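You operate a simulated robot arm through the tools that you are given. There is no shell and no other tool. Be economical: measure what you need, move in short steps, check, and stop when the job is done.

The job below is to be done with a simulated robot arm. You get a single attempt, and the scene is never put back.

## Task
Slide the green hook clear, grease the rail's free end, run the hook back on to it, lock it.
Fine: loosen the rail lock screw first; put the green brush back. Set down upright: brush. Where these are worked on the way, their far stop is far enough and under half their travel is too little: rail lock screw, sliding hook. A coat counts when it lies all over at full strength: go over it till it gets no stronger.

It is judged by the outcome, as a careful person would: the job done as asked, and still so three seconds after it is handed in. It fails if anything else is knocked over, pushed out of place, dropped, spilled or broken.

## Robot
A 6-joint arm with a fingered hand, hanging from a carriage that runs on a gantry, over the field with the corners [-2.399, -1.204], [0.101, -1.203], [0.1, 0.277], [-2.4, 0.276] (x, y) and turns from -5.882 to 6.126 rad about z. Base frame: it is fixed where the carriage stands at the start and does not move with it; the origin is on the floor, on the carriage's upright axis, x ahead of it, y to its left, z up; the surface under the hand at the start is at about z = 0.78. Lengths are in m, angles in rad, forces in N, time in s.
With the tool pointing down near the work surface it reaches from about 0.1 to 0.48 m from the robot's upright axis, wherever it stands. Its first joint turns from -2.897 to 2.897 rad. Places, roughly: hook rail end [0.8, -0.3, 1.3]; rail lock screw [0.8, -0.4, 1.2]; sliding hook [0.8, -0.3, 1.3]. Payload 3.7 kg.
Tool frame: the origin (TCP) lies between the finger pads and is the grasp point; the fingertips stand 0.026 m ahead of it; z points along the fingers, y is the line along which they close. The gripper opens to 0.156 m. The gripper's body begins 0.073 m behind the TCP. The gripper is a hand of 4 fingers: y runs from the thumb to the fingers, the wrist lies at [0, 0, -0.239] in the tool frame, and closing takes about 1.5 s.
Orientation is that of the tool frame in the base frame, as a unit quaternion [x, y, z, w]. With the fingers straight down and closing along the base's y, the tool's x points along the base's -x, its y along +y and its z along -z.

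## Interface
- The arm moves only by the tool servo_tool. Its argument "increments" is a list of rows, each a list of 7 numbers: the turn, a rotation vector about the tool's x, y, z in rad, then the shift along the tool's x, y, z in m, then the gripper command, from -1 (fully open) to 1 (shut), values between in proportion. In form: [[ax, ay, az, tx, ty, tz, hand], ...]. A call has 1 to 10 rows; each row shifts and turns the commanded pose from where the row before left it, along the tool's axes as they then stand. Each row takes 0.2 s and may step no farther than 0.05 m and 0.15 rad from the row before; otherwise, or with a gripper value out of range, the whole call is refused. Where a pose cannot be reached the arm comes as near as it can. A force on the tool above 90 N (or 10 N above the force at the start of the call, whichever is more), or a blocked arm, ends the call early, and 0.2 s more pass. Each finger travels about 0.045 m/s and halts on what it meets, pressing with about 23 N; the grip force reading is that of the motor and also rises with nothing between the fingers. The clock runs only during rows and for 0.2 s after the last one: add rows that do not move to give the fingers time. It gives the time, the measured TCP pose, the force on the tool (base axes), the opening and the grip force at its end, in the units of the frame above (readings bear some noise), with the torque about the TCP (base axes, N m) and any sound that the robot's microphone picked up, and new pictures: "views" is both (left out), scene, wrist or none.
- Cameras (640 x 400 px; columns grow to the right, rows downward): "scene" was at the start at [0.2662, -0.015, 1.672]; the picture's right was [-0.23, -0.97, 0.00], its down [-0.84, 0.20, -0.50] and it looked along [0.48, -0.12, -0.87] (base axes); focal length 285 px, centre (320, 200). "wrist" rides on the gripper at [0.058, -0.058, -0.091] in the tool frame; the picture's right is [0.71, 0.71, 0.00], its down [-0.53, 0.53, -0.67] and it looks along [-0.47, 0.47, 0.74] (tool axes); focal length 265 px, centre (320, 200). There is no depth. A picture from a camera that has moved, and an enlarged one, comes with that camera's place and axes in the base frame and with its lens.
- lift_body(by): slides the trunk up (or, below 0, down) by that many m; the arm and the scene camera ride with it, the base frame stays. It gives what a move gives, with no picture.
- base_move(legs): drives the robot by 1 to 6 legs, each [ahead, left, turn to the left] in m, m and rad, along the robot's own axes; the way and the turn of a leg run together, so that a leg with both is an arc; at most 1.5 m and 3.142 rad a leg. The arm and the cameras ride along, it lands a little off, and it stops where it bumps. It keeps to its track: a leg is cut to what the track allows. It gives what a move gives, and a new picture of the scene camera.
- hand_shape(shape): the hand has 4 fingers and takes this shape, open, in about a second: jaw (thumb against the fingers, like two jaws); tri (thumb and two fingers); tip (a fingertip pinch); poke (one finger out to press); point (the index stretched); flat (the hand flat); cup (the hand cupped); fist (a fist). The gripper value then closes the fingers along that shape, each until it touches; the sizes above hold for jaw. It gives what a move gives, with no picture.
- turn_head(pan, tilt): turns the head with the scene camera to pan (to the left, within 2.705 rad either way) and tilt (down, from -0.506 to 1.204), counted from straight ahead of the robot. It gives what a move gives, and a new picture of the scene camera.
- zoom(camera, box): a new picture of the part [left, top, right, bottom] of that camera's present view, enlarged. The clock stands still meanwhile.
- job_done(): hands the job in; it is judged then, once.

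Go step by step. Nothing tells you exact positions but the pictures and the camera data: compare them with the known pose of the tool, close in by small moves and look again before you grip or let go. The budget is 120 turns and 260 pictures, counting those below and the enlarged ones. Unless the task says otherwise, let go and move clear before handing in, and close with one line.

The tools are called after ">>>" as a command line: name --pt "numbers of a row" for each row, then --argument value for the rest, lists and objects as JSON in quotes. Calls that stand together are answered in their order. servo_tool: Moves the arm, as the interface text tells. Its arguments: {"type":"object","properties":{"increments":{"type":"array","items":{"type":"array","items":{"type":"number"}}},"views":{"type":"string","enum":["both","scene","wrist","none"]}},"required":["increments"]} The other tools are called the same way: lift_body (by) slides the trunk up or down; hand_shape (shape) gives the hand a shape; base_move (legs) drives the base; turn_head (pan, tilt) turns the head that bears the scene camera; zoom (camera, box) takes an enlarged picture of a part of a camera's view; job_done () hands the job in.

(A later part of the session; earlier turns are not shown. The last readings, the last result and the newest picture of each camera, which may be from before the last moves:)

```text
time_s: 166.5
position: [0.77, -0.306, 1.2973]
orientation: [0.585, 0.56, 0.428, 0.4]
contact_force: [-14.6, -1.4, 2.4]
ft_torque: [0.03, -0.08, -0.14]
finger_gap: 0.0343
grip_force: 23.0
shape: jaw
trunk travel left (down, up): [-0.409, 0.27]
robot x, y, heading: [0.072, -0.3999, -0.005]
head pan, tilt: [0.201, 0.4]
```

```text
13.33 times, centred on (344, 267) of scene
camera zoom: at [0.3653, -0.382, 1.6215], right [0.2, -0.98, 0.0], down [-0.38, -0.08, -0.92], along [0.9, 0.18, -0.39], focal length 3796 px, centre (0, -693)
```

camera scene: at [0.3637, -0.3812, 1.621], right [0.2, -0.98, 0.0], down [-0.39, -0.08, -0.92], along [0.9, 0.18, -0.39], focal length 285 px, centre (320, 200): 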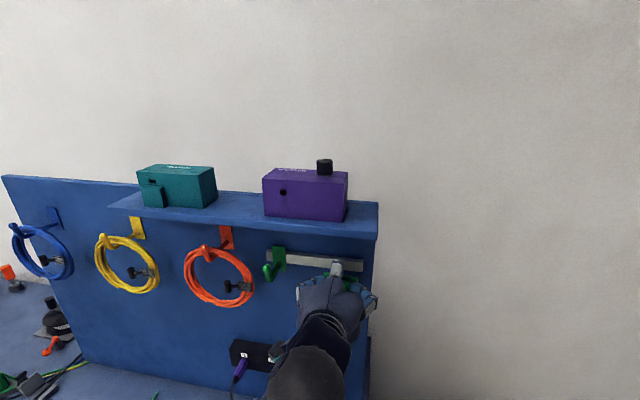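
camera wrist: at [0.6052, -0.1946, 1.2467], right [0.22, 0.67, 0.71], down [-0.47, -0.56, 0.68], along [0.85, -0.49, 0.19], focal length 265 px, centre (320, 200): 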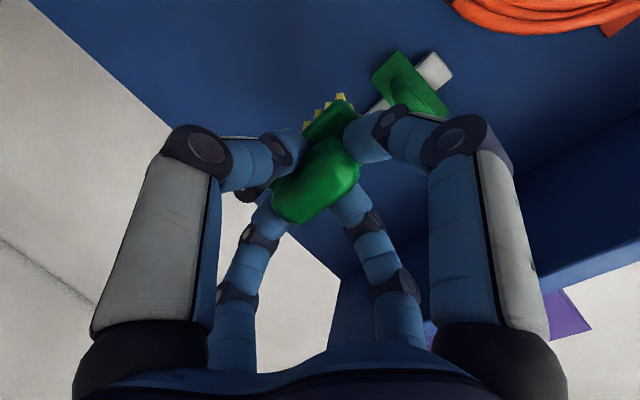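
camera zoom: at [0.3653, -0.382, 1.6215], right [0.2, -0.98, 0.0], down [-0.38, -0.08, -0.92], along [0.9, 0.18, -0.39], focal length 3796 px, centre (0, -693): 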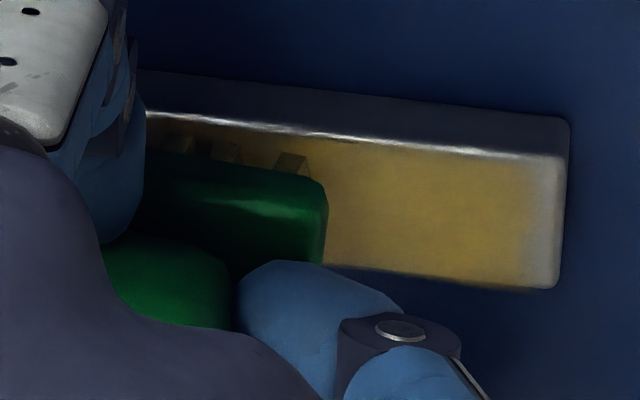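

>>> servo_tool --pt "0 0 0 0 0 -0.03 0.95" --pt "0 0 0 0 -0.01 -0.03 0.95" --pt "0 0 0 0 0 0 0.95" --views "none"

>>> base_move --legs '[[-0.32, 0.07, 0]]'

>>> servo_tool --pt "0.15 0 0 0 0 0 0.95" --pt "0 0 0 0 -0.04 0.0204 0.95" --pt "0 0 0 0 -0.04 0.0204 0.95" --pt "0 0 0 0 -0.04 0.0204 0.95" --pt "0 0 0 0 -0.04 0.0204 0.95" --pt "0 0 0 0 -0.04 0.0204 0.95" --pt "0 0 0 0 -0.04 0.0204 0.95" --pt "0 0 0 0 -0.04 0.0204 0.95" --views "none"

>>> servo_tool --pt "0.15 0 0 0 0 0 0.95" --pt "0.15 0 0 0 0 0 0.95" --pt "0.15 0 0 0 0 0 0.95" --pt "0.15 0 0 0 0 0 0.95" --pt "0.15 0 0 0 0 0 0.95" --pt "0.05 0 0 0 0 0 0.95" --views "none"

```text
time_s: 167.3
position: [0.7159, -0.307, 1.3059]
orientation: [0.584, 0.559, 0.43, 0.402]
contact_force: [0.3, 0.0, -1.1]
ft_torque: [0.0, 0.02, -0.02]
finger_gap: 0.0342
grip_force: 22.8
shape: jaw
out of reach, approached as far as the arm can: row 2
trunk travel left (down, up): [-0.409, 0.27]
robot x, y, heading: [0.076, -0.4016, -0.004]
head pan, tilt: [0.201, 0.4]
```

```text
time_s: 169.5
position: [0.3984, -0.2386, 1.3067]
orientation: [0.585, 0.558, 0.43, 0.402]
contact_force: [0.2, 0.1, -0.1]
ft_torque: [0.04, 0.03, 0.0]
finger_gap: 0.0341
grip_force: 22.7
shape: jaw
trunk travel left (down, up): [-0.409, 0.27]
robot x, y, heading: [-0.2431, -0.3281, -0.002]
head pan, tilt: [0.201, 0.4]
camera scene: at [0.0482, -0.3116, 1.6218], right [0.19, -0.98, 0.0], down [-0.38, -0.08, -0.92], along [0.9, 0.18, -0.39], focal length 285 px, centre (320, 200)
```

scene: 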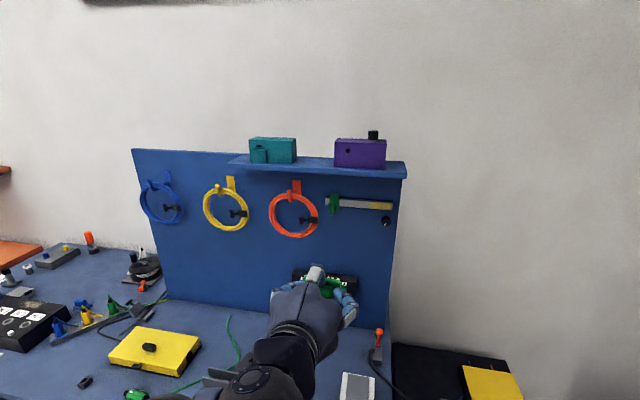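

```text
time_s: 171.3
position: [0.4258, -0.2176, 0.9847]
orientation: [0.612, 0.589, 0.387, 0.357]
contact_force: [-0.5, -0.3, -0.5]
ft_torque: [-0.03, 0.06, 0.0]
finger_gap: 0.0339
grip_force: 23.1
shape: jaw
out of reach, approached as far as the arm can: row 1
trunk travel left (down, up): [-0.409, 0.27]
robot x, y, heading: [-0.2454, -0.3273, -0.001]
head pan, tilt: [0.201, 0.4]
```

```text
time_s: 172.7
position: [0.4161, -0.2199, 0.9878]
orientation: [0.704, 0.693, 0.127, 0.091]
contact_force: [0.6, -0.1, -0.6]
ft_torque: [0.01, 0.05, 0.02]
finger_gap: 0.0337
grip_force: 23.0
shape: jaw
out of reach, approached as far as the arm can: row 6
trunk travel left (down, up): [-0.409, 0.27]
robot x, y, heading: [-0.2456, -0.3297, -0.007]
head pan, tilt: [0.201, 0.4]
```

>>> servo_tool --pt "0 0 -0.15 0 0 0 0.95" --pt "0 0 -0.15 0 0 0 0.95" --pt "0 0 -0.15 0 0 0 0.95" --pt "0 0 -0.15 0 0 0 0.95" --pt "0 0 -0.15 0 0 0 0.95" --pt "0 0 -0.15 0 0 0 0.95" --pt "0 0 -0.15 0 0 0 0.95" --pt "0 0 -0.15 0 0 0 0.95" --pt "0 0 -0.15 0 0 0 0.95" --pt "0 0 -0.15 0 0 0 0.95" --views "none"

>>> servo_tool --pt "0 0 -0.15 0 0 0 0.95" --pt "0 0 -0.15 0 0 0 0.95" --pt "0 0 -0.15 0 0 0 0.95" --pt "0 0 -0.15 0 0 0 0.95" --pt "0 0 -0.15 0 0 0 0.95" --pt "0 0 -0.15 0 0 0 0.95" --pt "0 0 -0.15 0 0 0 0.95" --pt "0 0 -0.15 0 0 0 0.95" --pt "0 0 -0.15 0 0 0 0.95" --pt "0 0 -0.15 0 0 0 0.95" --views "none"

>>> base_move --legs '[[0, 0.22, 0]]'

>>> servo_tool --pt "0 0 0 0 0 0 0.95" --views "wrist"

```text
time_s: 174.9
position: [0.4135, -0.221, 0.9858]
orientation: [0.042, 0.987, 0.031, 0.153]
contact_force: [0.7, 0.5, -0.7]
ft_torque: [-0.01, -0.04, 0.0]
finger_gap: 0.0337
grip_force: 23.0
shape: jaw
trunk travel left (down, up): [-0.409, 0.27]
robot x, y, heading: [-0.2471, -0.3285, -0.008]
head pan, tilt: [0.201, 0.4]
```

```text
time_s: 177.1
position: [0.4147, -0.2205, 0.9869]
orientation: [-0.642, 0.751, -0.083, 0.133]
contact_force: [-0.7, 1.0, -1.5]
ft_torque: [-0.01, 0.01, 0.0]
finger_gap: 0.0334
grip_force: 23.0
shape: jaw
trunk travel left (down, up): [-0.409, 0.27]
robot x, y, heading: [-0.2426, -0.3279, -0.002]
head pan, tilt: [0.201, 0.4]
```

```text
time_s: 178.8
position: [0.4152, 0.0012, 0.9869]
orientation: [-0.641, 0.752, -0.082, 0.133]
contact_force: [0.3, 0.1, -0.1]
ft_torque: [0.0, 0.02, -0.01]
finger_gap: 0.0337
grip_force: 23.1
shape: jaw
trunk travel left (down, up): [-0.409, 0.27]
robot x, y, heading: [-0.2452, -0.1078, -0.008]
head pan, tilt: [0.201, 0.4]
camera scene: at [0.0492, -0.09, 1.6218], right [0.19, -0.98, 0.0], down [-0.38, -0.08, -0.92], along [0.9, 0.18, -0.39], focal length 285 px, centre (320, 200)
```

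scene: 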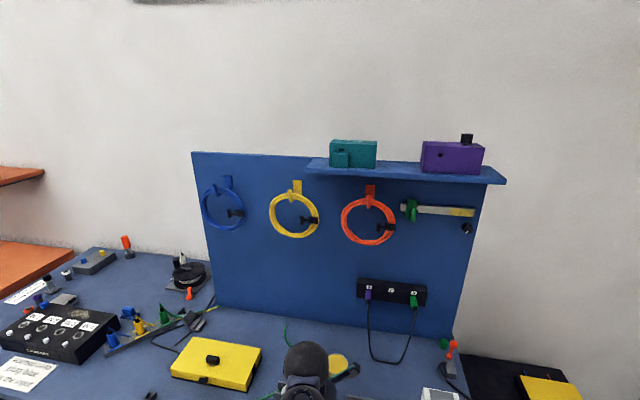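

```text
time_s: 179.2
position: [0.4155, 0.0008, 0.9857]
orientation: [-0.641, 0.752, -0.08, 0.133]
contact_force: [-0.3, 0.4, -0.9]
ft_torque: [0.01, 0.03, -0.02]
finger_gap: 0.0335
grip_force: 23.4
shape: jaw
trunk travel left (down, up): [-0.409, 0.27]
robot x, y, heading: [-0.2469, -0.1086, -0.005]
head pan, tilt: [0.201, 0.4]
camera wrist: at [0.4347, -0.0708, 1.0834], right [-0.77, -0.58, -0.27], down [-0.62, 0.57, 0.53], along [-0.15, 0.58, -0.8], focal length 265 px, centre (320, 200)
```

wrist: 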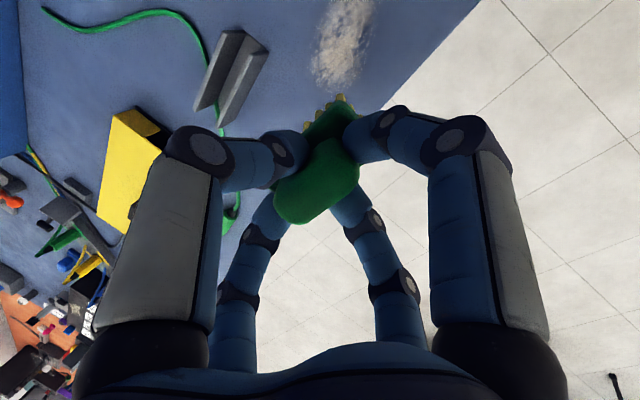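

>>> base_move --legs '[[0.035, -0.002, 0]]'

>>> lift_body --by -0.135

>>> lift_body --by -0.007

>>> servo_tool --pt "0 0 0 0 0 0 0.95" --views "wrist"

>>> zoom --camera "wrist" --box '[220, 30, 460, 210]'

```text
time_s: 180.1
position: [0.4499, -0.001, 0.9859]
orientation: [-0.641, 0.752, -0.081, 0.132]
contact_force: [0.2, 0.4, 0.1]
ft_torque: [0.0, -0.02, -0.03]
finger_gap: 0.0336
grip_force: 22.9
shape: jaw
trunk travel left (down, up): [-0.409, 0.27]
robot x, y, heading: [-0.2095, -0.1094, -0.003]
head pan, tilt: [0.201, 0.4]
camera scene: at [0.084, -0.0922, 1.6218], right [0.19, -0.98, 0.0], down [-0.38, -0.08, -0.92], along [0.9, 0.18, -0.39], focal length 285 px, centre (320, 200)
```

scene: 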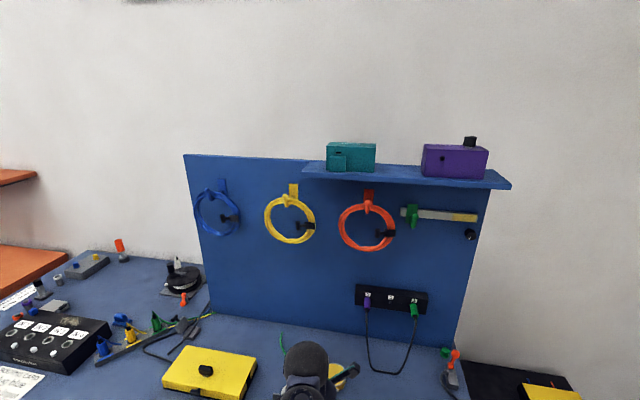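

```text
time_s: 181.7
position: [0.4514, -0.0017, 0.8508]
orientation: [-0.641, 0.752, -0.082, 0.134]
contact_force: [0.2, -0.2, -1.4]
ft_torque: [-0.01, 0.0, -0.04]
finger_gap: 0.0334
grip_force: 23.1
shape: jaw
trunk travel left (down, up): [-0.274, 0.405]
robot x, y, heading: [-0.2095, -0.1089, -0.007]
head pan, tilt: [0.201, 0.4]
```

```text
time_s: 182.2
position: [0.451, -0.0011, 0.8443]
orientation: [-0.641, 0.752, -0.082, 0.133]
contact_force: [-0.4, 0.6, -1.0]
ft_torque: [-0.01, -0.01, -0.01]
finger_gap: 0.0334
grip_force: 22.9
shape: jaw
trunk travel left (down, up): [-0.267, 0.412]
robot x, y, heading: [-0.2079, -0.1079, -0.006]
head pan, tilt: [0.201, 0.4]
```

```text
time_s: 182.7
position: [0.4499, -0.0014, 0.8439]
orientation: [-0.641, 0.752, -0.082, 0.133]
contact_force: [0.2, 0.2, -0.2]
ft_torque: [0.01, 0.0, 0.0]
finger_gap: 0.0337
grip_force: 23.2
shape: jaw
trunk travel left (down, up): [-0.267, 0.412]
robot x, y, heading: [-0.2104, -0.1108, -0.008]
head pan, tilt: [0.201, 0.4]
camera wrist: at [0.4695, -0.0731, 0.9415], right [-0.77, -0.58, -0.27], down [-0.62, 0.57, 0.53], along [-0.15, 0.58, -0.8], focal length 265 px, centre (320, 200)
```

wrist: 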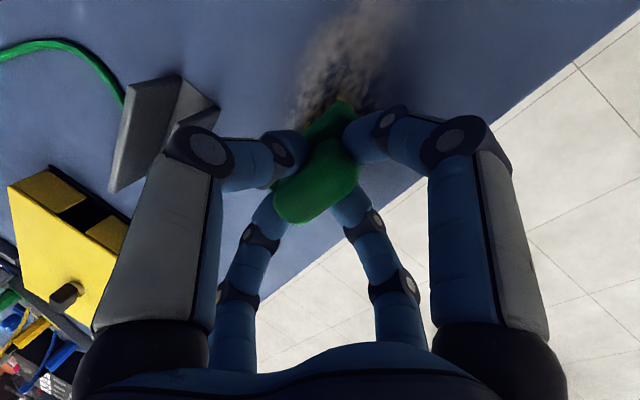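

```text
2.22 times, centred on (340, 120) of wrist
camera zoom: at [0.4695, -0.0731, 0.9415], right [-0.77, -0.58, -0.27], down [-0.62, 0.57, 0.53], along [-0.15, 0.58, -0.8], focal length 590 px, centre (276, 378)
```

zoom: 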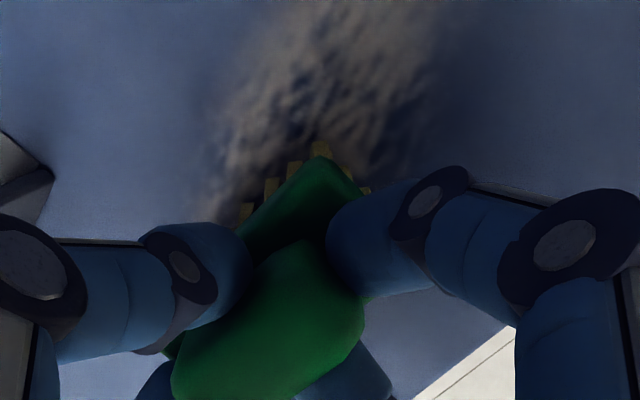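

>>> lift_body --by -0.005

>>> lift_body --by -0.003

```text
time_s: 183.2
position: [0.4525, -0.0008, 0.8401]
orientation: [-0.641, 0.751, -0.082, 0.135]
contact_force: [-1.8, 1.5, 12.8]
ft_torque: [-0.3, 0.25, -0.05]
finger_gap: 0.0335
grip_force: 23.0
shape: jaw
trunk travel left (down, up): [-0.262, 0.417]
robot x, y, heading: [-0.2097, -0.1088, -0.01]
head pan, tilt: [0.201, 0.4]
```

```text
time_s: 183.7
position: [0.4533, 0.0002, 0.839]
orientation: [-0.641, 0.751, -0.083, 0.135]
contact_force: [-1.3, 3.3, 23.6]
ft_torque: [-0.4, 0.26, 0.01]
finger_gap: 0.0341
grip_force: 22.8
shape: jaw
trunk travel left (down, up): [-0.259, 0.42]
robot x, y, heading: [-0.2079, -0.1083, -0.009]
head pan, tilt: [0.201, 0.4]
```

Contact with the bench is firm, so I open the hand slowly and lift off.

>>> servo_tool --pt "0 0 0 0 0 0 0.4" --pt "0 0 0 0 0 0 0.2" --pt "0 0 0 0 0 0 0.0" --pt "0 0 0 0 0 0 -0.1" --pt "0 0 0 0 0 0 -0.1" --pt "0 0 0 0 0 0 -0.1" --pt "0 0 0 0 0 0 -0.1" --views "none"

>>> lift_body --by 0.12

>>> servo_tool --pt "0 0 0 0 0 0 -0.1" --views "wrist"

>>> zoom --camera "wrist" --box '[220, 30, 460, 210]'

```text
time_s: 185.3
position: [0.4511, -0.0007, 0.835]
orientation: [-0.641, 0.752, -0.08, 0.132]
contact_force: [0.3, -0.3, -0.3]
ft_torque: [-0.03, -0.01, -0.01]
finger_gap: 0.0854
grip_force: 0.1
shape: jaw
trunk travel left (down, up): [-0.259, 0.42]
robot x, y, heading: [-0.2078, -0.1079, -0.005]
head pan, tilt: [0.201, 0.4]
```

```text
time_s: 186.8
position: [0.4513, -0.0022, 0.9547]
orientation: [-0.64, 0.752, -0.081, 0.133]
contact_force: [-0.8, 0.0, 0.2]
ft_torque: [0.0, -0.01, -0.01]
finger_gap: 0.0855
grip_force: 0.0
shape: jaw
trunk travel left (down, up): [-0.379, 0.3]
robot x, y, heading: [-0.2064, -0.1105, -0.004]
head pan, tilt: [0.201, 0.4]
```

```text
time_s: 187.2
position: [0.4502, -0.0014, 0.956]
orientation: [-0.64, 0.752, -0.081, 0.133]
contact_force: [0.0, 0.1, 0.1]
ft_torque: [0.03, 0.06, -0.01]
finger_gap: 0.0851
grip_force: 0.1
shape: jaw
trunk travel left (down, up): [-0.379, 0.3]
robot x, y, heading: [-0.2083, -0.1153, -0.003]
head pan, tilt: [0.201, 0.4]
camera wrist: at [0.4696, -0.073, 1.0536], right [-0.77, -0.58, -0.27], down [-0.62, 0.57, 0.53], along [-0.15, 0.58, -0.8], focal length 265 px, centre (320, 200)
```

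wrist: 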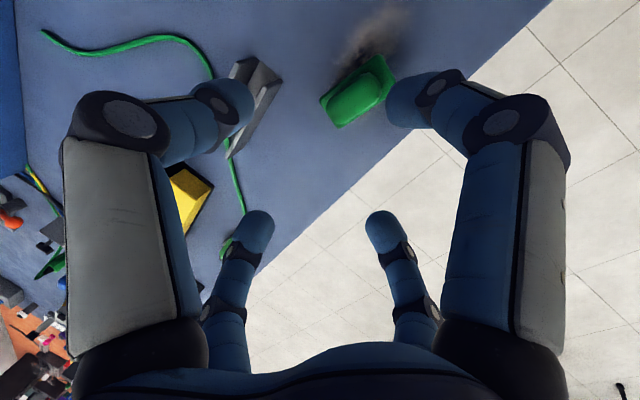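

```text
2.22 times, centred on (340, 120) of wrist
camera zoom: at [0.4696, -0.073, 1.0536], right [-0.77, -0.58, -0.27], down [-0.62, 0.57, 0.53], along [-0.15, 0.58, -0.8], focal length 590 px, centre (276, 378)
```

zoom: 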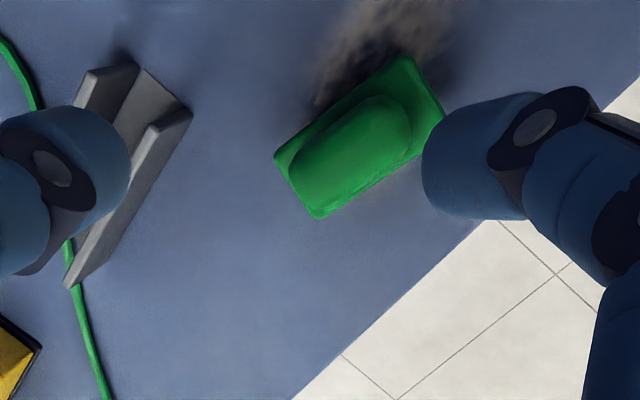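

>>> servo_tool --pt "0 0 0.15 0 0 0 0.5" --pt "0 0 0.15 0 0 0 0.9" --pt "0 0 0.15 0 0 0 0.9" --pt "0 0 0.15 0 0 0 0.9" --pt "0 0 0.15 0 0 0 0.9" --pt "0 0 0.15 0 0 0 0.9" --pt "0 0 0.15 0 0 0 0.9" --pt "0 0 0.15 0 0 0 0.9" --pt "0 0 0.15 0 0 0 0.9" --pt "0 0 0.07 0 0 0 0.9" --views "none"

>>> base_move --legs '[[-0.06, -0.1, 0]]'

>>> servo_tool --pt "0 -0.15 0 0 0 0 0.9" --pt "0 -0.15 0 0 0 0 0.9" --pt "0 -0.15 0 0 0 0 0.9" --pt "0 -0.15 0 0 0 0 0.9" --pt "0 -0.15 0 0 0 0 0.9" --pt "0 -0.03 0 0 0 0 0.9" --views "none"

>>> servo_tool --pt "0 0 0 -0.04 0 -0.0204 0.9" --pt "0 0 0 -0.04 0 -0.0204 0.9" --pt "0 0 0 -0.04 0 -0.0204 0.9" --pt "0 0 0 -0.04 0 -0.0204 0.9" --pt "0 0 0 -0.04 0 -0.0204 0.9" --pt "0 0 0 -0.04 0 -0.0204 0.9" --pt "0 0 0 -0.04 0 -0.0204 0.9" --pt "0 0 0 -0.04 0 -0.0204 0.9" --views "none"

>>> turn_head --pan 0.4 --tilt 0.9

```text
time_s: 189.4
position: [0.4507, -0.0009, 0.9559]
orientation: [0.004, 0.988, 0.025, 0.153]
contact_force: [0.7, -0.1, 0.3]
ft_torque: [-0.02, 0.0, -0.02]
finger_gap: 0.008
grip_force: 0.1
shape: jaw
trunk travel left (down, up): [-0.379, 0.3]
robot x, y, heading: [-0.2092, -0.1081, 0.001]
head pan, tilt: [0.201, 0.4]
```

```text
time_s: 190.6
position: [0.3909, -0.1013, 0.9561]
orientation: [0.004, 0.988, 0.025, 0.154]
contact_force: [0.8, -0.3, 0.3]
ft_torque: [-0.04, -0.02, -0.03]
finger_gap: 0.008
grip_force: 0.0
shape: jaw
trunk travel left (down, up): [-0.379, 0.3]
robot x, y, heading: [-0.2687, -0.2108, -0.003]
head pan, tilt: [0.201, 0.4]
camera scene: at [0.0241, -0.1919, 1.5918], right [0.19, -0.98, 0.0], down [-0.38, -0.08, -0.92], along [0.9, 0.18, -0.39], focal length 285 px, centre (320, 200)
```

scene: 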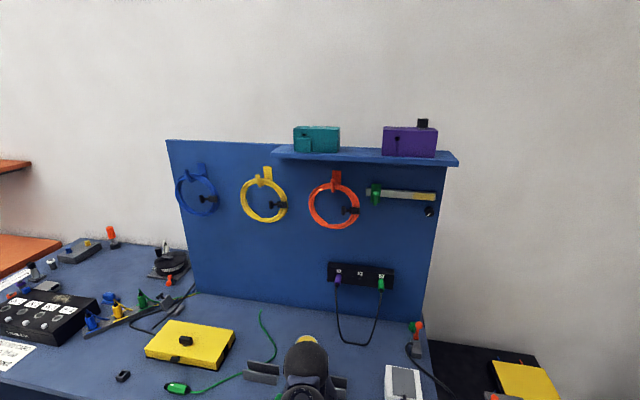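

```text
time_s: 192.0
position: [0.3917, -0.1015, 0.9565]
orientation: [0.013, 0.855, 0.022, 0.519]
contact_force: [-0.2, 0.7, 1.4]
ft_torque: [-0.02, 0.02, 0.02]
finger_gap: 0.0079
grip_force: 0.1
shape: jaw
trunk travel left (down, up): [-0.379, 0.3]
robot x, y, heading: [-0.2698, -0.2088, -0.01]
head pan, tilt: [0.201, 0.4]
```

```text
time_s: 193.8
position: [0.4111, -0.1178, 1.3086]
orientation: [0.013, 0.855, 0.022, 0.518]
contact_force: [-0.7, 0.6, 0.4]
ft_torque: [0.03, 0.02, 0.0]
finger_gap: 0.008
grip_force: 0.0
shape: jaw
out of reach, approached as far as the arm can: row 7, 8
trunk travel left (down, up): [-0.379, 0.3]
robot x, y, heading: [-0.2693, -0.2097, -0.004]
head pan, tilt: [0.201, 0.4]
```

```text
time_s: 194.8
position: [0.4113, -0.1167, 1.3101]
orientation: [0.013, 0.855, 0.022, 0.519]
contact_force: [-0.1, -0.1, 0.5]
ft_torque: [-0.01, 0.01, -0.03]
finger_gap: 0.0081
grip_force: 0.2
shape: jaw
trunk travel left (down, up): [-0.379, 0.3]
robot x, y, heading: [-0.2627, -0.2119, -0.002]
head pan, tilt: [0.4, 0.901]
camera scene: at [0.003, -0.1809, 1.5489], right [0.38, -0.92, 0.0], down [-0.72, -0.3, -0.62], along [0.57, 0.24, -0.78], focal length 285 px, centre (320, 200)
```

scene: 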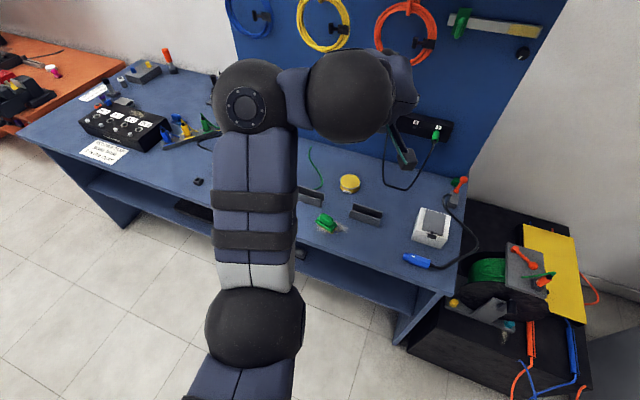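

>>> base_move --legs '[[0.24, -0.036, 0]]'

>>> lift_body --by 0.006

>>> turn_head --pan -0.3 --tilt 0.5

>>> servo_tool --pt "0 0 0 0 0 0 0.9" --views "wrist"

```text
time_s: 196.5
position: [0.649, -0.1551, 1.3099]
orientation: [0.013, 0.855, 0.022, 0.519]
contact_force: [-0.2, 0.1, 0.1]
ft_torque: [0.02, 0.01, 0.0]
finger_gap: 0.008
grip_force: 0.0
shape: jaw
trunk travel left (down, up): [-0.379, 0.3]
robot x, y, heading: [-0.0315, -0.2498, -0.006]
head pan, tilt: [0.4, 0.901]
camera scene: at [0.2408, -0.2185, 1.5488], right [0.38, -0.92, 0.0], down [-0.72, -0.3, -0.62], along [0.57, 0.24, -0.78], focal length 285 px, centre (320, 200)
```

scene: 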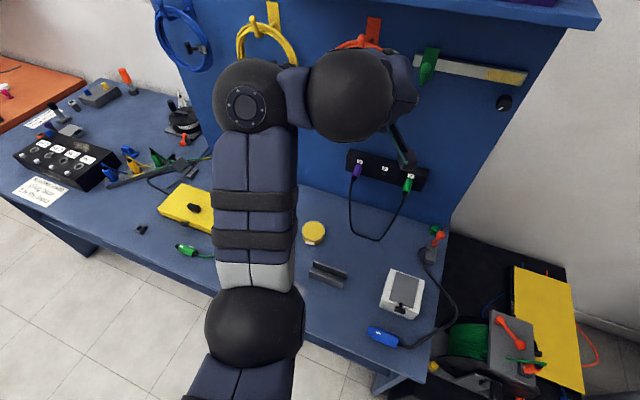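

```text
time_s: 197.1
position: [0.6477, -0.1544, 1.315]
orientation: [0.013, 0.855, 0.022, 0.518]
contact_force: [-0.5, 1.1, 0.2]
ft_torque: [0.0, 0.02, 0.03]
finger_gap: 0.0079
grip_force: 0.1
shape: jaw
trunk travel left (down, up): [-0.385, 0.294]
robot x, y, heading: [-0.0289, -0.2487, -0.005]
head pan, tilt: [0.4, 0.901]
```

```text
time_s: 198.2
position: [0.6483, -0.1552, 1.3155]
orientation: [0.014, 0.855, 0.02, 0.518]
contact_force: [0.0, 0.1, 0.2]
ft_torque: [0.02, -0.02, 0.0]
finger_gap: 0.0078
grip_force: 0.1
shape: jaw
trunk travel left (down, up): [-0.385, 0.294]
robot x, y, heading: [-0.0309, -0.248, -0.007]
head pan, tilt: [-0.3, 0.499]
camera scene: at [0.2579, -0.2748, 1.5887], right [-0.3, -0.95, 0.0], down [-0.46, 0.14, -0.88], along [0.84, -0.26, -0.48], focal length 285 px, centre (320, 200)
```

scene: 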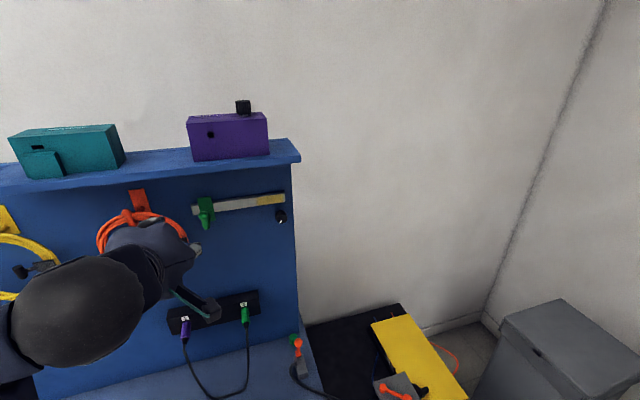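

```text
time_s: 198.6
position: [0.6477, -0.1545, 1.3153]
orientation: [0.014, 0.855, 0.021, 0.518]
contact_force: [-0.1, -0.2, -0.1]
ft_torque: [-0.02, -0.02, 0.05]
finger_gap: 0.0079
grip_force: 0.0
shape: jaw
trunk travel left (down, up): [-0.385, 0.294]
robot x, y, heading: [-0.031, -0.247, -0.007]
head pan, tilt: [-0.3, 0.499]
camera wrist: at [0.5413, -0.2128, 1.3033], right [-0.33, 0.74, -0.59], down [-0.35, 0.49, 0.8], along [0.88, 0.47, 0.1], focal length 265 px, centre (320, 200)
```

wrist: 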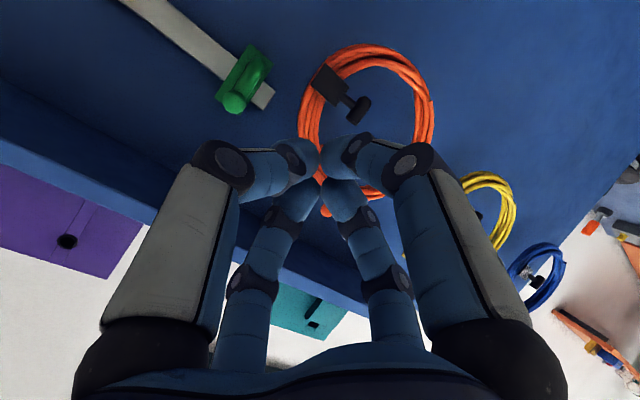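

>>> base_move --legs '[[0.105, 0.004, 0]]'

>>> servo_tool --pt "0 0 0 0 -0.01 0 0.9" --pt "0 0 0 0 0 0 0.9" --views "wrist"

>>> zoom --camera "scene" --box '[100, 160, 300, 285]'

```text
time_s: 199.7
position: [0.7527, -0.1521, 1.3156]
orientation: [0.014, 0.856, 0.021, 0.517]
contact_force: [0.5, 0.6, 0.5]
ft_torque: [0.01, 0.0, -0.01]
finger_gap: 0.0079
grip_force: 0.1
shape: jaw
trunk travel left (down, up): [-0.385, 0.294]
robot x, y, heading: [0.074, -0.2445, -0.005]
head pan, tilt: [-0.3, 0.499]
camera scene: at [0.3618, -0.2719, 1.5887], right [-0.3, -0.95, 0.0], down [-0.46, 0.14, -0.88], along [0.84, -0.27, -0.48], focal length 285 px, centre (320, 200)
```

scene: 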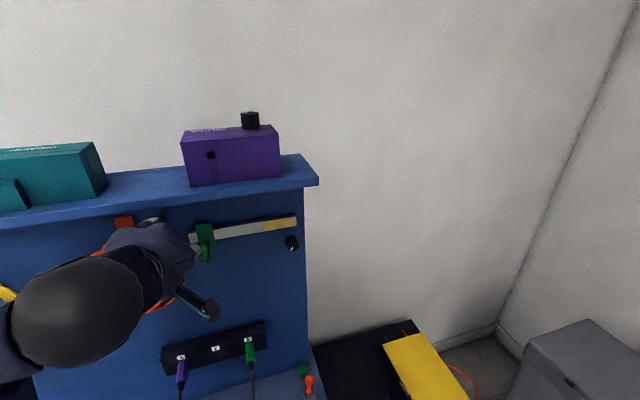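

```text
time_s: 200.3
position: [0.7527, -0.1627, 1.3153]
orientation: [0.013, 0.855, 0.021, 0.518]
contact_force: [0.6, -0.9, -0.6]
ft_torque: [0.04, 0.0, -0.04]
finger_gap: 0.0082
grip_force: 0.0
shape: jaw
trunk travel left (down, up): [-0.385, 0.294]
robot x, y, heading: [0.0758, -0.2459, -0.0]
head pan, tilt: [-0.3, 0.499]
camera wrist: at [0.6461, -0.2202, 1.3025], right [-0.33, 0.74, -0.59], down [-0.35, 0.49, 0.8], along [0.88, 0.47, 0.1], focal length 265 px, centre (320, 200)
```

wrist: 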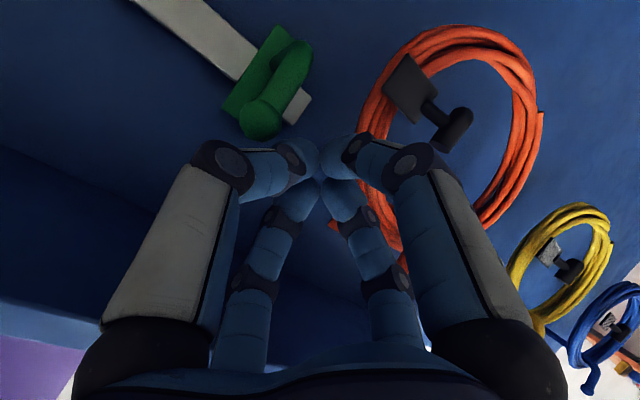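

```text
3.20 times, centred on (200, 222) of scene
camera zoom: at [0.3618, -0.272, 1.5887], right [-0.3, -0.95, 0.0], down [-0.46, 0.14, -0.88], along [0.84, -0.27, -0.48], focal length 911 px, centre (704, 128)
```

zoom: 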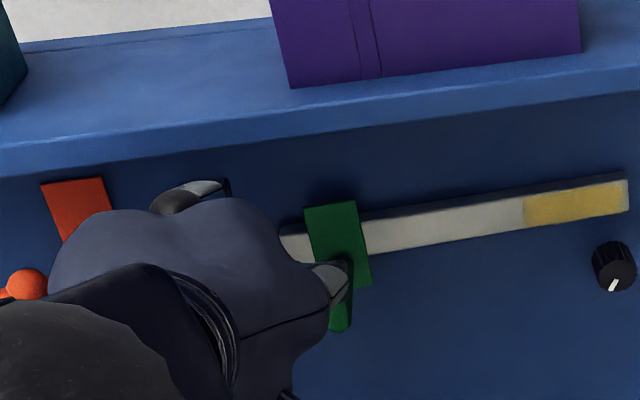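

>>> servo_tool --pt "0 0 0 0 -0.015 0 0.9" --pt "0 0 0 0 -0.015 0 0.9" --pt "0 0 0 0 -0.015 0 0.9" --pt "0 0 0 0 -0.015 0 0.9" --pt "0 0 0 0 0 0 0.9" --views "wrist"

>>> zoom --camera "scene" --box '[120, 180, 320, 305]'

```text
time_s: 201.5
position: [0.7547, -0.2219, 1.3104]
orientation: [0.013, 0.855, 0.022, 0.518]
contact_force: [-0.9, 1.3, 3.3]
ft_torque: [-0.11, 0.0, -0.07]
finger_gap: 0.008
grip_force: 0.1
shape: jaw
trunk travel left (down, up): [-0.385, 0.294]
robot x, y, heading: [0.0735, -0.2461, -0.011]
head pan, tilt: [-0.3, 0.499]
camera wrist: at [0.647, -0.28, 1.2989], right [-0.33, 0.74, -0.59], down [-0.35, 0.49, 0.8], along [0.88, 0.47, 0.1], focal length 265 px, centre (320, 200)
```

wrist: 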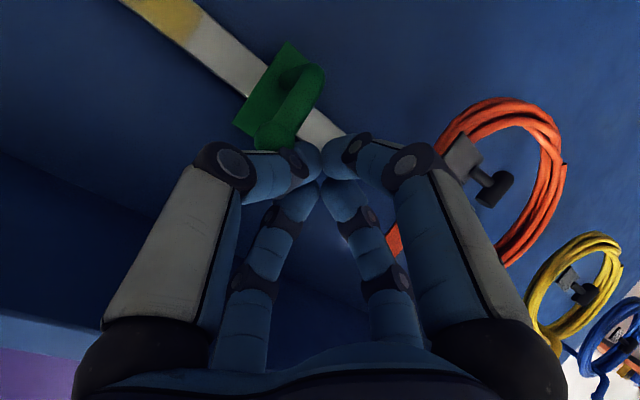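

```text
3.20 times, centred on (220, 242) of scene
camera zoom: at [0.3618, -0.2719, 1.5887], right [-0.3, -0.95, 0.0], down [-0.46, 0.14, -0.88], along [0.84, -0.27, -0.48], focal length 911 px, centre (640, 64)
```

zoom: 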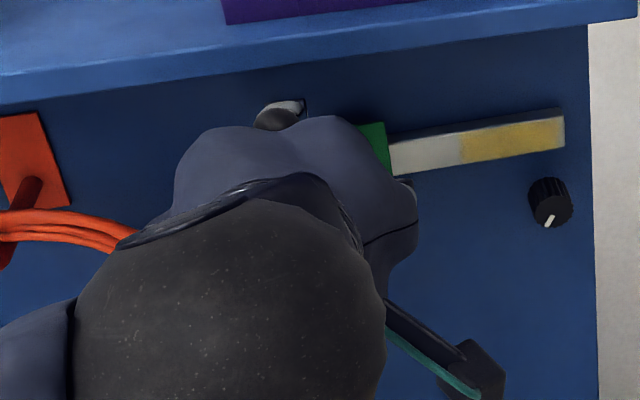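

Hook is sliding right easily. I continue toward its right stop.

>>> servo_tool --pt "0 0 0 0 -0.015 0 0.9" --pt "0 0 0 0 -0.015 0 0.9" --pt "0 0 0 0 -0.015 0 0.9" --pt "0 0 0 0 -0.01 0 0.9" --pt "0 0 0 0 0 0 0.9" --views "wrist"

>>> servo_tool --pt "0 0 0 0 -0.008 0 0.9" --pt "0 0 0 0 -0.008 0 0.9" --pt "0 0 0 0 0 0 0.9" --views "wrist"

>>> zoom --camera "scene" --box '[120, 180, 320, 305]'

```text
time_s: 202.7
position: [0.7523, -0.2777, 1.3084]
orientation: [0.013, 0.855, 0.021, 0.518]
contact_force: [-3.0, 1.3, 2.2]
ft_torque: [-0.06, 0.04, -0.09]
finger_gap: 0.008
grip_force: 0.0
shape: jaw
trunk travel left (down, up): [-0.385, 0.294]
robot x, y, heading: [0.0715, -0.2473, -0.009]
head pan, tilt: [-0.3, 0.499]
camera wrist: at [0.6453, -0.335, 1.2967], right [-0.33, 0.74, -0.59], down [-0.35, 0.49, 0.8], along [0.88, 0.47, 0.1], focal length 265 px, centre (320, 200)
```

wrist: 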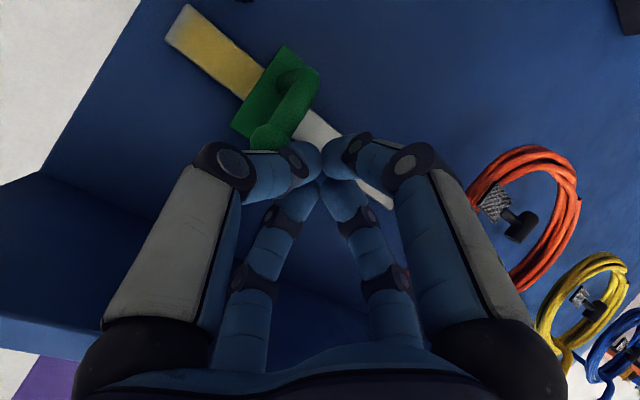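

```text
time_s: 203.5
position: [0.7512, -0.2925, 1.3091]
orientation: [0.014, 0.855, 0.022, 0.518]
contact_force: [-1.9, 1.8, 0.2]
ft_torque: [-0.02, 0.01, -0.01]
finger_gap: 0.0078
grip_force: 0.1
shape: jaw
trunk travel left (down, up): [-0.385, 0.294]
robot x, y, heading: [0.0751, -0.2426, -0.007]
head pan, tilt: [-0.3, 0.499]
camera wrist: at [0.6445, -0.3504, 1.2957], right [-0.33, 0.74, -0.59], down [-0.35, 0.49, 0.8], along [0.88, 0.47, 0.1], focal length 265 px, centre (320, 200)
```

wrist: 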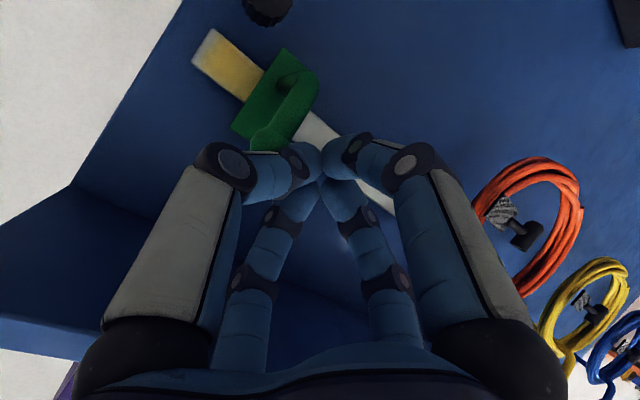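

```text
3.20 times, centred on (220, 242) of scene
camera zoom: at [0.3617, -0.2717, 1.5886], right [-0.3, -0.95, 0.0], down [-0.46, 0.15, -0.88], along [0.84, -0.27, -0.48], focal length 911 px, centre (640, 64)
```

zoom: 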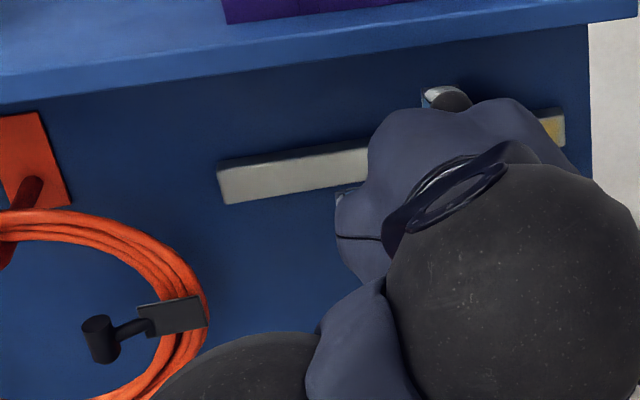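

>>> servo_tool --pt "0 0 0 0 -0.007 0 0.9" --pt "0 0 0 0 -0.007 0 0.9" --pt "0 0 0 0 -0.006 0 0.9" --pt "0 0 0 0 0 0 0.9" --views "wrist"

```text
time_s: 204.5
position: [0.745, -0.3075, 1.3022]
orientation: [0.014, 0.856, 0.022, 0.517]
contact_force: [-5.9, 11.0, -2.9]
ft_torque: [0.07, 0.07, 0.01]
finger_gap: 0.0073
grip_force: 0.0
shape: jaw
out of reach, approached as far as the arm can: row 2
trunk travel left (down, up): [-0.385, 0.294]
robot x, y, heading: [0.0703, -0.2449, -0.012]
head pan, tilt: [-0.3, 0.499]
camera wrist: at [0.6378, -0.3648, 1.2892], right [-0.33, 0.74, -0.59], down [-0.35, 0.48, 0.8], along [0.88, 0.47, 0.1], focal length 265 px, centre (320, 200)
```

wrist: 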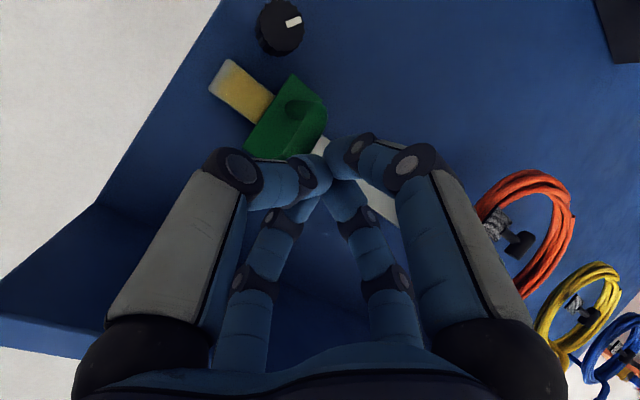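

>>> servo_tool --pt "0 0 0 0 0.015 0 0.9" --pt "0 0 0 0 0.005 0 0.9" --views "none"

>>> base_move --legs '[[-0.12, 0, 0], [0, -0.11, 0]]'

>>> lift_body --by -0.17

>>> servo_tool --pt "0 0 0 -0.04 0.015 -0.0204 0.9" --pt "0 0 0 -0.04 0.015 -0.0204 0.9" --pt "0 0 0 -0.04 0.0 -0.0204 0.9" --pt "0 0 0 -0.0134 0.0 -0.0068 0.9" --pt "0 0 0 0 0 0 0.3" --views "none"

>>> hand_shape --shape "tip"

>>> zoom --camera "scene" --box '[200, 130, 400, 255]'

```text
time_s: 205.1
position: [0.748, -0.2916, 1.3047]
orientation: [0.015, 0.855, 0.02, 0.519]
contact_force: [0.0, 0.1, 0.3]
ft_torque: [0.03, -0.02, -0.02]
finger_gap: 0.0079
grip_force: 0.1
shape: jaw
trunk travel left (down, up): [-0.385, 0.294]
robot x, y, heading: [0.0737, -0.2464, -0.009]
head pan, tilt: [-0.3, 0.499]
```

```text
time_s: 207.2
position: [0.6269, -0.3983, 1.3061]
orientation: [0.013, 0.855, 0.021, 0.517]
contact_force: [-0.5, 0.2, 0.5]
ft_torque: [-0.01, 0.05, -0.06]
finger_gap: 0.008
grip_force: 0.1
shape: jaw
trunk travel left (down, up): [-0.385, 0.294]
robot x, y, heading: [-0.0463, -0.3528, -0.006]
head pan, tilt: [-0.3, 0.499]
camera scene: at [0.2405, -0.3805, 1.5887], right [-0.3, -0.95, 0.0], down [-0.46, 0.14, -0.88], along [0.84, -0.27, -0.48], focal length 285 px, centre (320, 200)
```

scene: 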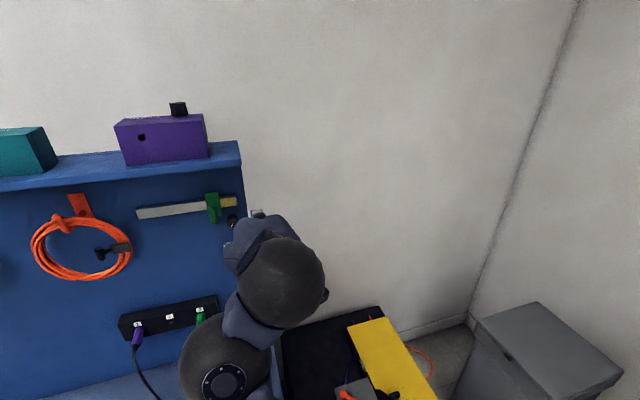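

```text
time_s: 209.1
position: [0.6273, -0.3989, 1.1355]
orientation: [0.014, 0.855, 0.021, 0.518]
contact_force: [-0.3, 0.0, -0.6]
ft_torque: [-0.02, 0.01, 0.0]
finger_gap: 0.0078
grip_force: 0.0
shape: jaw
trunk travel left (down, up): [-0.215, 0.464]
robot x, y, heading: [-0.0492, -0.351, -0.002]
head pan, tilt: [-0.3, 0.499]
```

```text
time_s: 210.3
position: [0.6289, -0.3772, 1.2866]
orientation: [0.014, 0.855, 0.021, 0.518]
contact_force: [0.1, -1.0, 0.1]
ft_torque: [-0.01, 0.03, -0.02]
finger_gap: 0.0419
grip_force: 0.0
shape: jaw
trunk travel left (down, up): [-0.215, 0.464]
robot x, y, heading: [-0.046, -0.3507, -0.005]
head pan, tilt: [-0.3, 0.499]
```

```text
time_s: 211.2
position: [0.628, -0.376, 1.287]
orientation: [0.014, 0.855, 0.021, 0.518]
contact_force: [0.3, 0.7, -0.9]
ft_torque: [0.01, 0.0, 0.0]
finger_gap: 0.156
grip_force: 0.1
shape: tip
trunk travel left (down, up): [-0.215, 0.464]
robot x, y, heading: [-0.0498, -0.3519, -0.008]
head pan, tilt: [-0.3, 0.499]
```

```text
3.20 times, centred on (300, 192) of scene
camera zoom: at [0.2405, -0.3806, 1.4187], right [-0.3, -0.95, 0.0], down [-0.46, 0.14, -0.88], along [0.84, -0.27, -0.48], focal length 911 px, centre (384, 224)
```

zoom: 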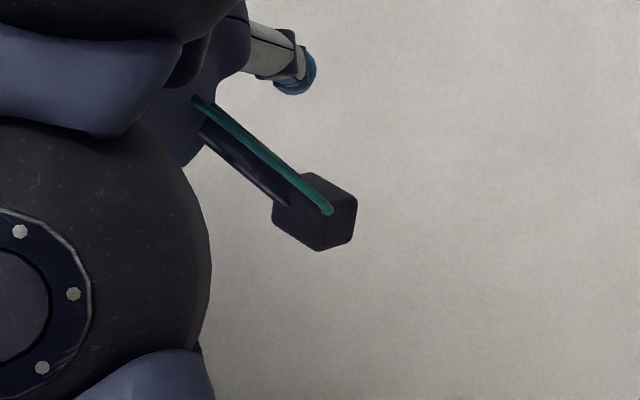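

>>> servo_tool --pt "0 0 0.15 0 0 0 0.4" --pt "0 0 0.15 0 0 0 0.4" --pt "0 0 0.15 0 0 0 0.4" --pt "0 0 0.15 0 0 0 0.4" --pt "0 0 0.15 0 0 0 0.4" --pt "0 0 0.15 0 0 0 0.4" --pt "0 0 0.15 0 0 0 0.4" --pt "0 0 0.15 0 0 0 0.4" --pt "0 0 0 0 0 0 0.4" --views "none"

>>> base_move --legs '[[0.11, 0.018, 0]]'

>>> servo_tool --pt "0 0 0 0 0 0 0.4" --views "wrist"

>>> zoom --camera "wrist" --box '[220, 60, 500, 260]'

```text
time_s: 213.2
position: [0.6282, -0.3766, 1.2853]
orientation: [0.495, 0.698, 0.31, 0.415]
contact_force: [0.3, -0.3, 0.0]
ft_torque: [-0.01, 0.02, -0.03]
finger_gap: 0.0469
grip_force: 0.0
shape: tip
trunk travel left (down, up): [-0.215, 0.464]
robot x, y, heading: [-0.0472, -0.3523, -0.009]
head pan, tilt: [-0.3, 0.499]
```

```text
time_s: 214.4
position: [0.7378, -0.3595, 1.286]
orientation: [0.493, 0.698, 0.31, 0.416]
contact_force: [-0.5, 0.2, -0.1]
ft_torque: [-0.01, -0.01, 0.0]
finger_gap: 0.0469
grip_force: 0.0
shape: tip
trunk travel left (down, up): [-0.215, 0.464]
robot x, y, heading: [0.0586, -0.3346, -0.012]
head pan, tilt: [-0.3, 0.499]
camera scene: at [0.3503, -0.3637, 1.4188], right [-0.3, -0.95, 0.0], down [-0.46, 0.14, -0.88], along [0.84, -0.27, -0.48], focal length 285 px, centre (320, 200)
```

scene: 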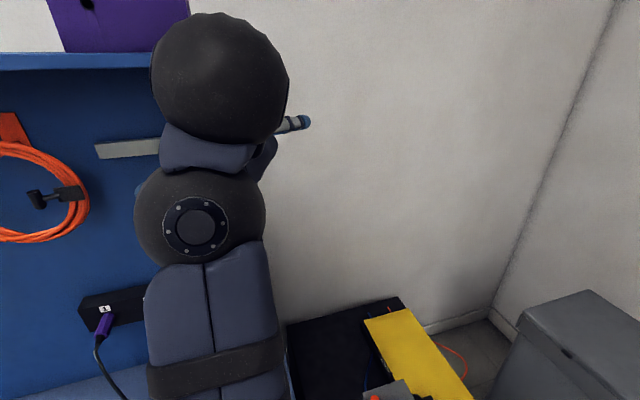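

```text
time_s: 214.8
position: [0.7383, -0.3605, 1.2858]
orientation: [0.494, 0.698, 0.31, 0.415]
contact_force: [-0.6, 0.0, -0.6]
ft_torque: [0.0, -0.01, -0.01]
finger_gap: 0.0474
grip_force: 0.1
shape: tip
trunk travel left (down, up): [-0.215, 0.464]
robot x, y, heading: [0.0622, -0.3348, -0.007]
head pan, tilt: [-0.3, 0.499]
camera wrist: at [0.6234, -0.3258, 1.2628], right [0.19, 0.9, 0.4], down [-0.28, -0.34, 0.9], along [0.94, -0.28, 0.18], focal length 265 px, centre (320, 200)
```

wrist: 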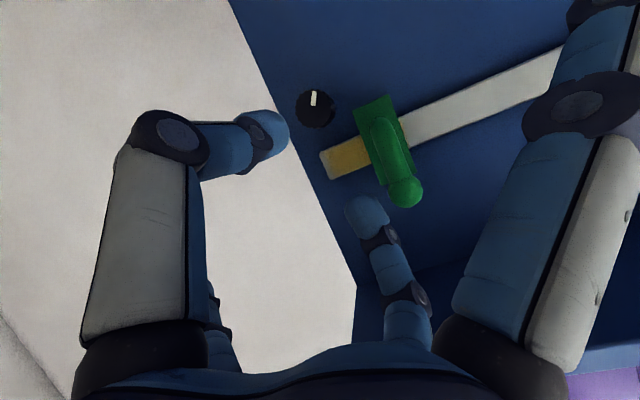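

```text
2.00 times, centred on (360, 160) of wrist
camera zoom: at [0.6234, -0.3258, 1.2628], right [0.19, 0.9, 0.4], down [-0.28, -0.34, 0.9], along [0.94, -0.28, 0.18], focal length 531 px, centre (240, 280)
```

zoom: 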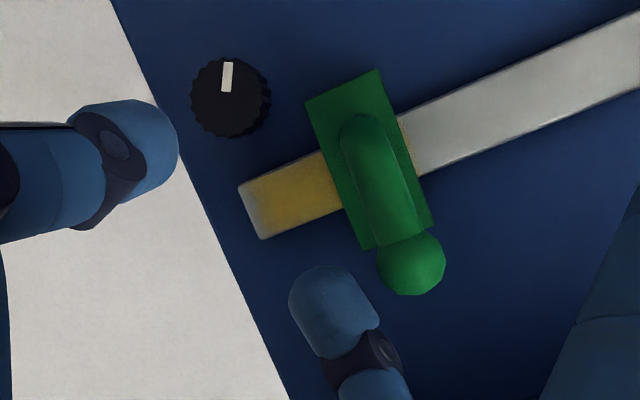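

>>> base_move --legs '[[0.036, 0, 0]]'

>>> servo_tool --pt "0 0 0 0.009 -0.0187 0 0.4" --pt "0 0 0 0 0 0.018 0.4" --pt "0 0 0 0 0 0.0 0.4" --views "wrist"

>>> zoom --camera "wrist" --box '[220, 60, 500, 260]'

```text
time_s: 215.6
position: [0.7758, -0.3604, 1.2865]
orientation: [0.494, 0.698, 0.309, 0.416]
contact_force: [1.7, 0.3, -0.9]
ft_torque: [-0.02, 0.01, 0.01]
finger_gap: 0.0474
grip_force: 0.1
shape: tip
trunk travel left (down, up): [-0.215, 0.464]
robot x, y, heading: [0.0948, -0.3344, -0.007]
head pan, tilt: [-0.3, 0.499]
camera scene: at [0.3862, -0.364, 1.4188], right [-0.3, -0.95, 0.0], down [-0.46, 0.14, -0.88], along [0.84, -0.27, -0.48], focal length 285 px, centre (320, 200)
```

scene: 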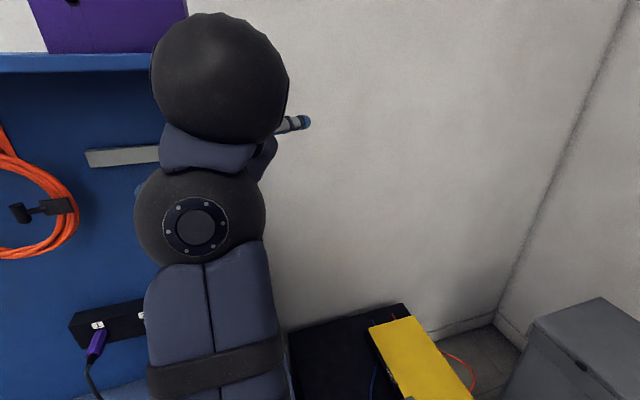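

```text
time_s: 216.4
position: [0.7794, -0.3572, 1.2584]
orientation: [0.494, 0.698, 0.31, 0.415]
contact_force: [-0.3, 0.3, -0.1]
ft_torque: [-0.02, -0.04, 0.0]
finger_gap: 0.0471
grip_force: 0.1
shape: tip
trunk travel left (down, up): [-0.215, 0.464]
robot x, y, heading: [0.1024, -0.3363, -0.009]
head pan, tilt: [-0.3, 0.499]
camera wrist: at [0.6655, -0.3233, 1.2362], right [0.19, 0.9, 0.4], down [-0.28, -0.34, 0.9], along [0.94, -0.28, 0.18], focal length 265 px, centre (320, 200)
```

wrist: 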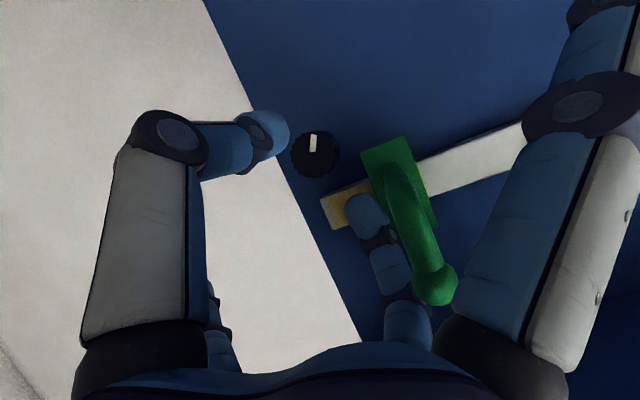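

```text
2.00 times, centred on (360, 160) of wrist
camera zoom: at [0.6655, -0.3233, 1.2362], right [0.19, 0.9, 0.4], down [-0.28, -0.34, 0.9], along [0.94, -0.28, 0.18], focal length 531 px, centre (240, 280)
```

zoom: 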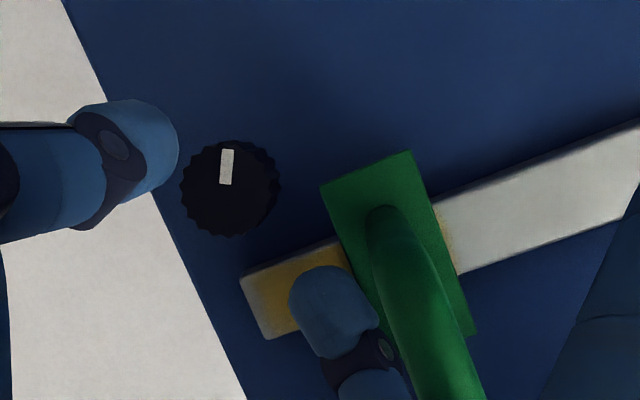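

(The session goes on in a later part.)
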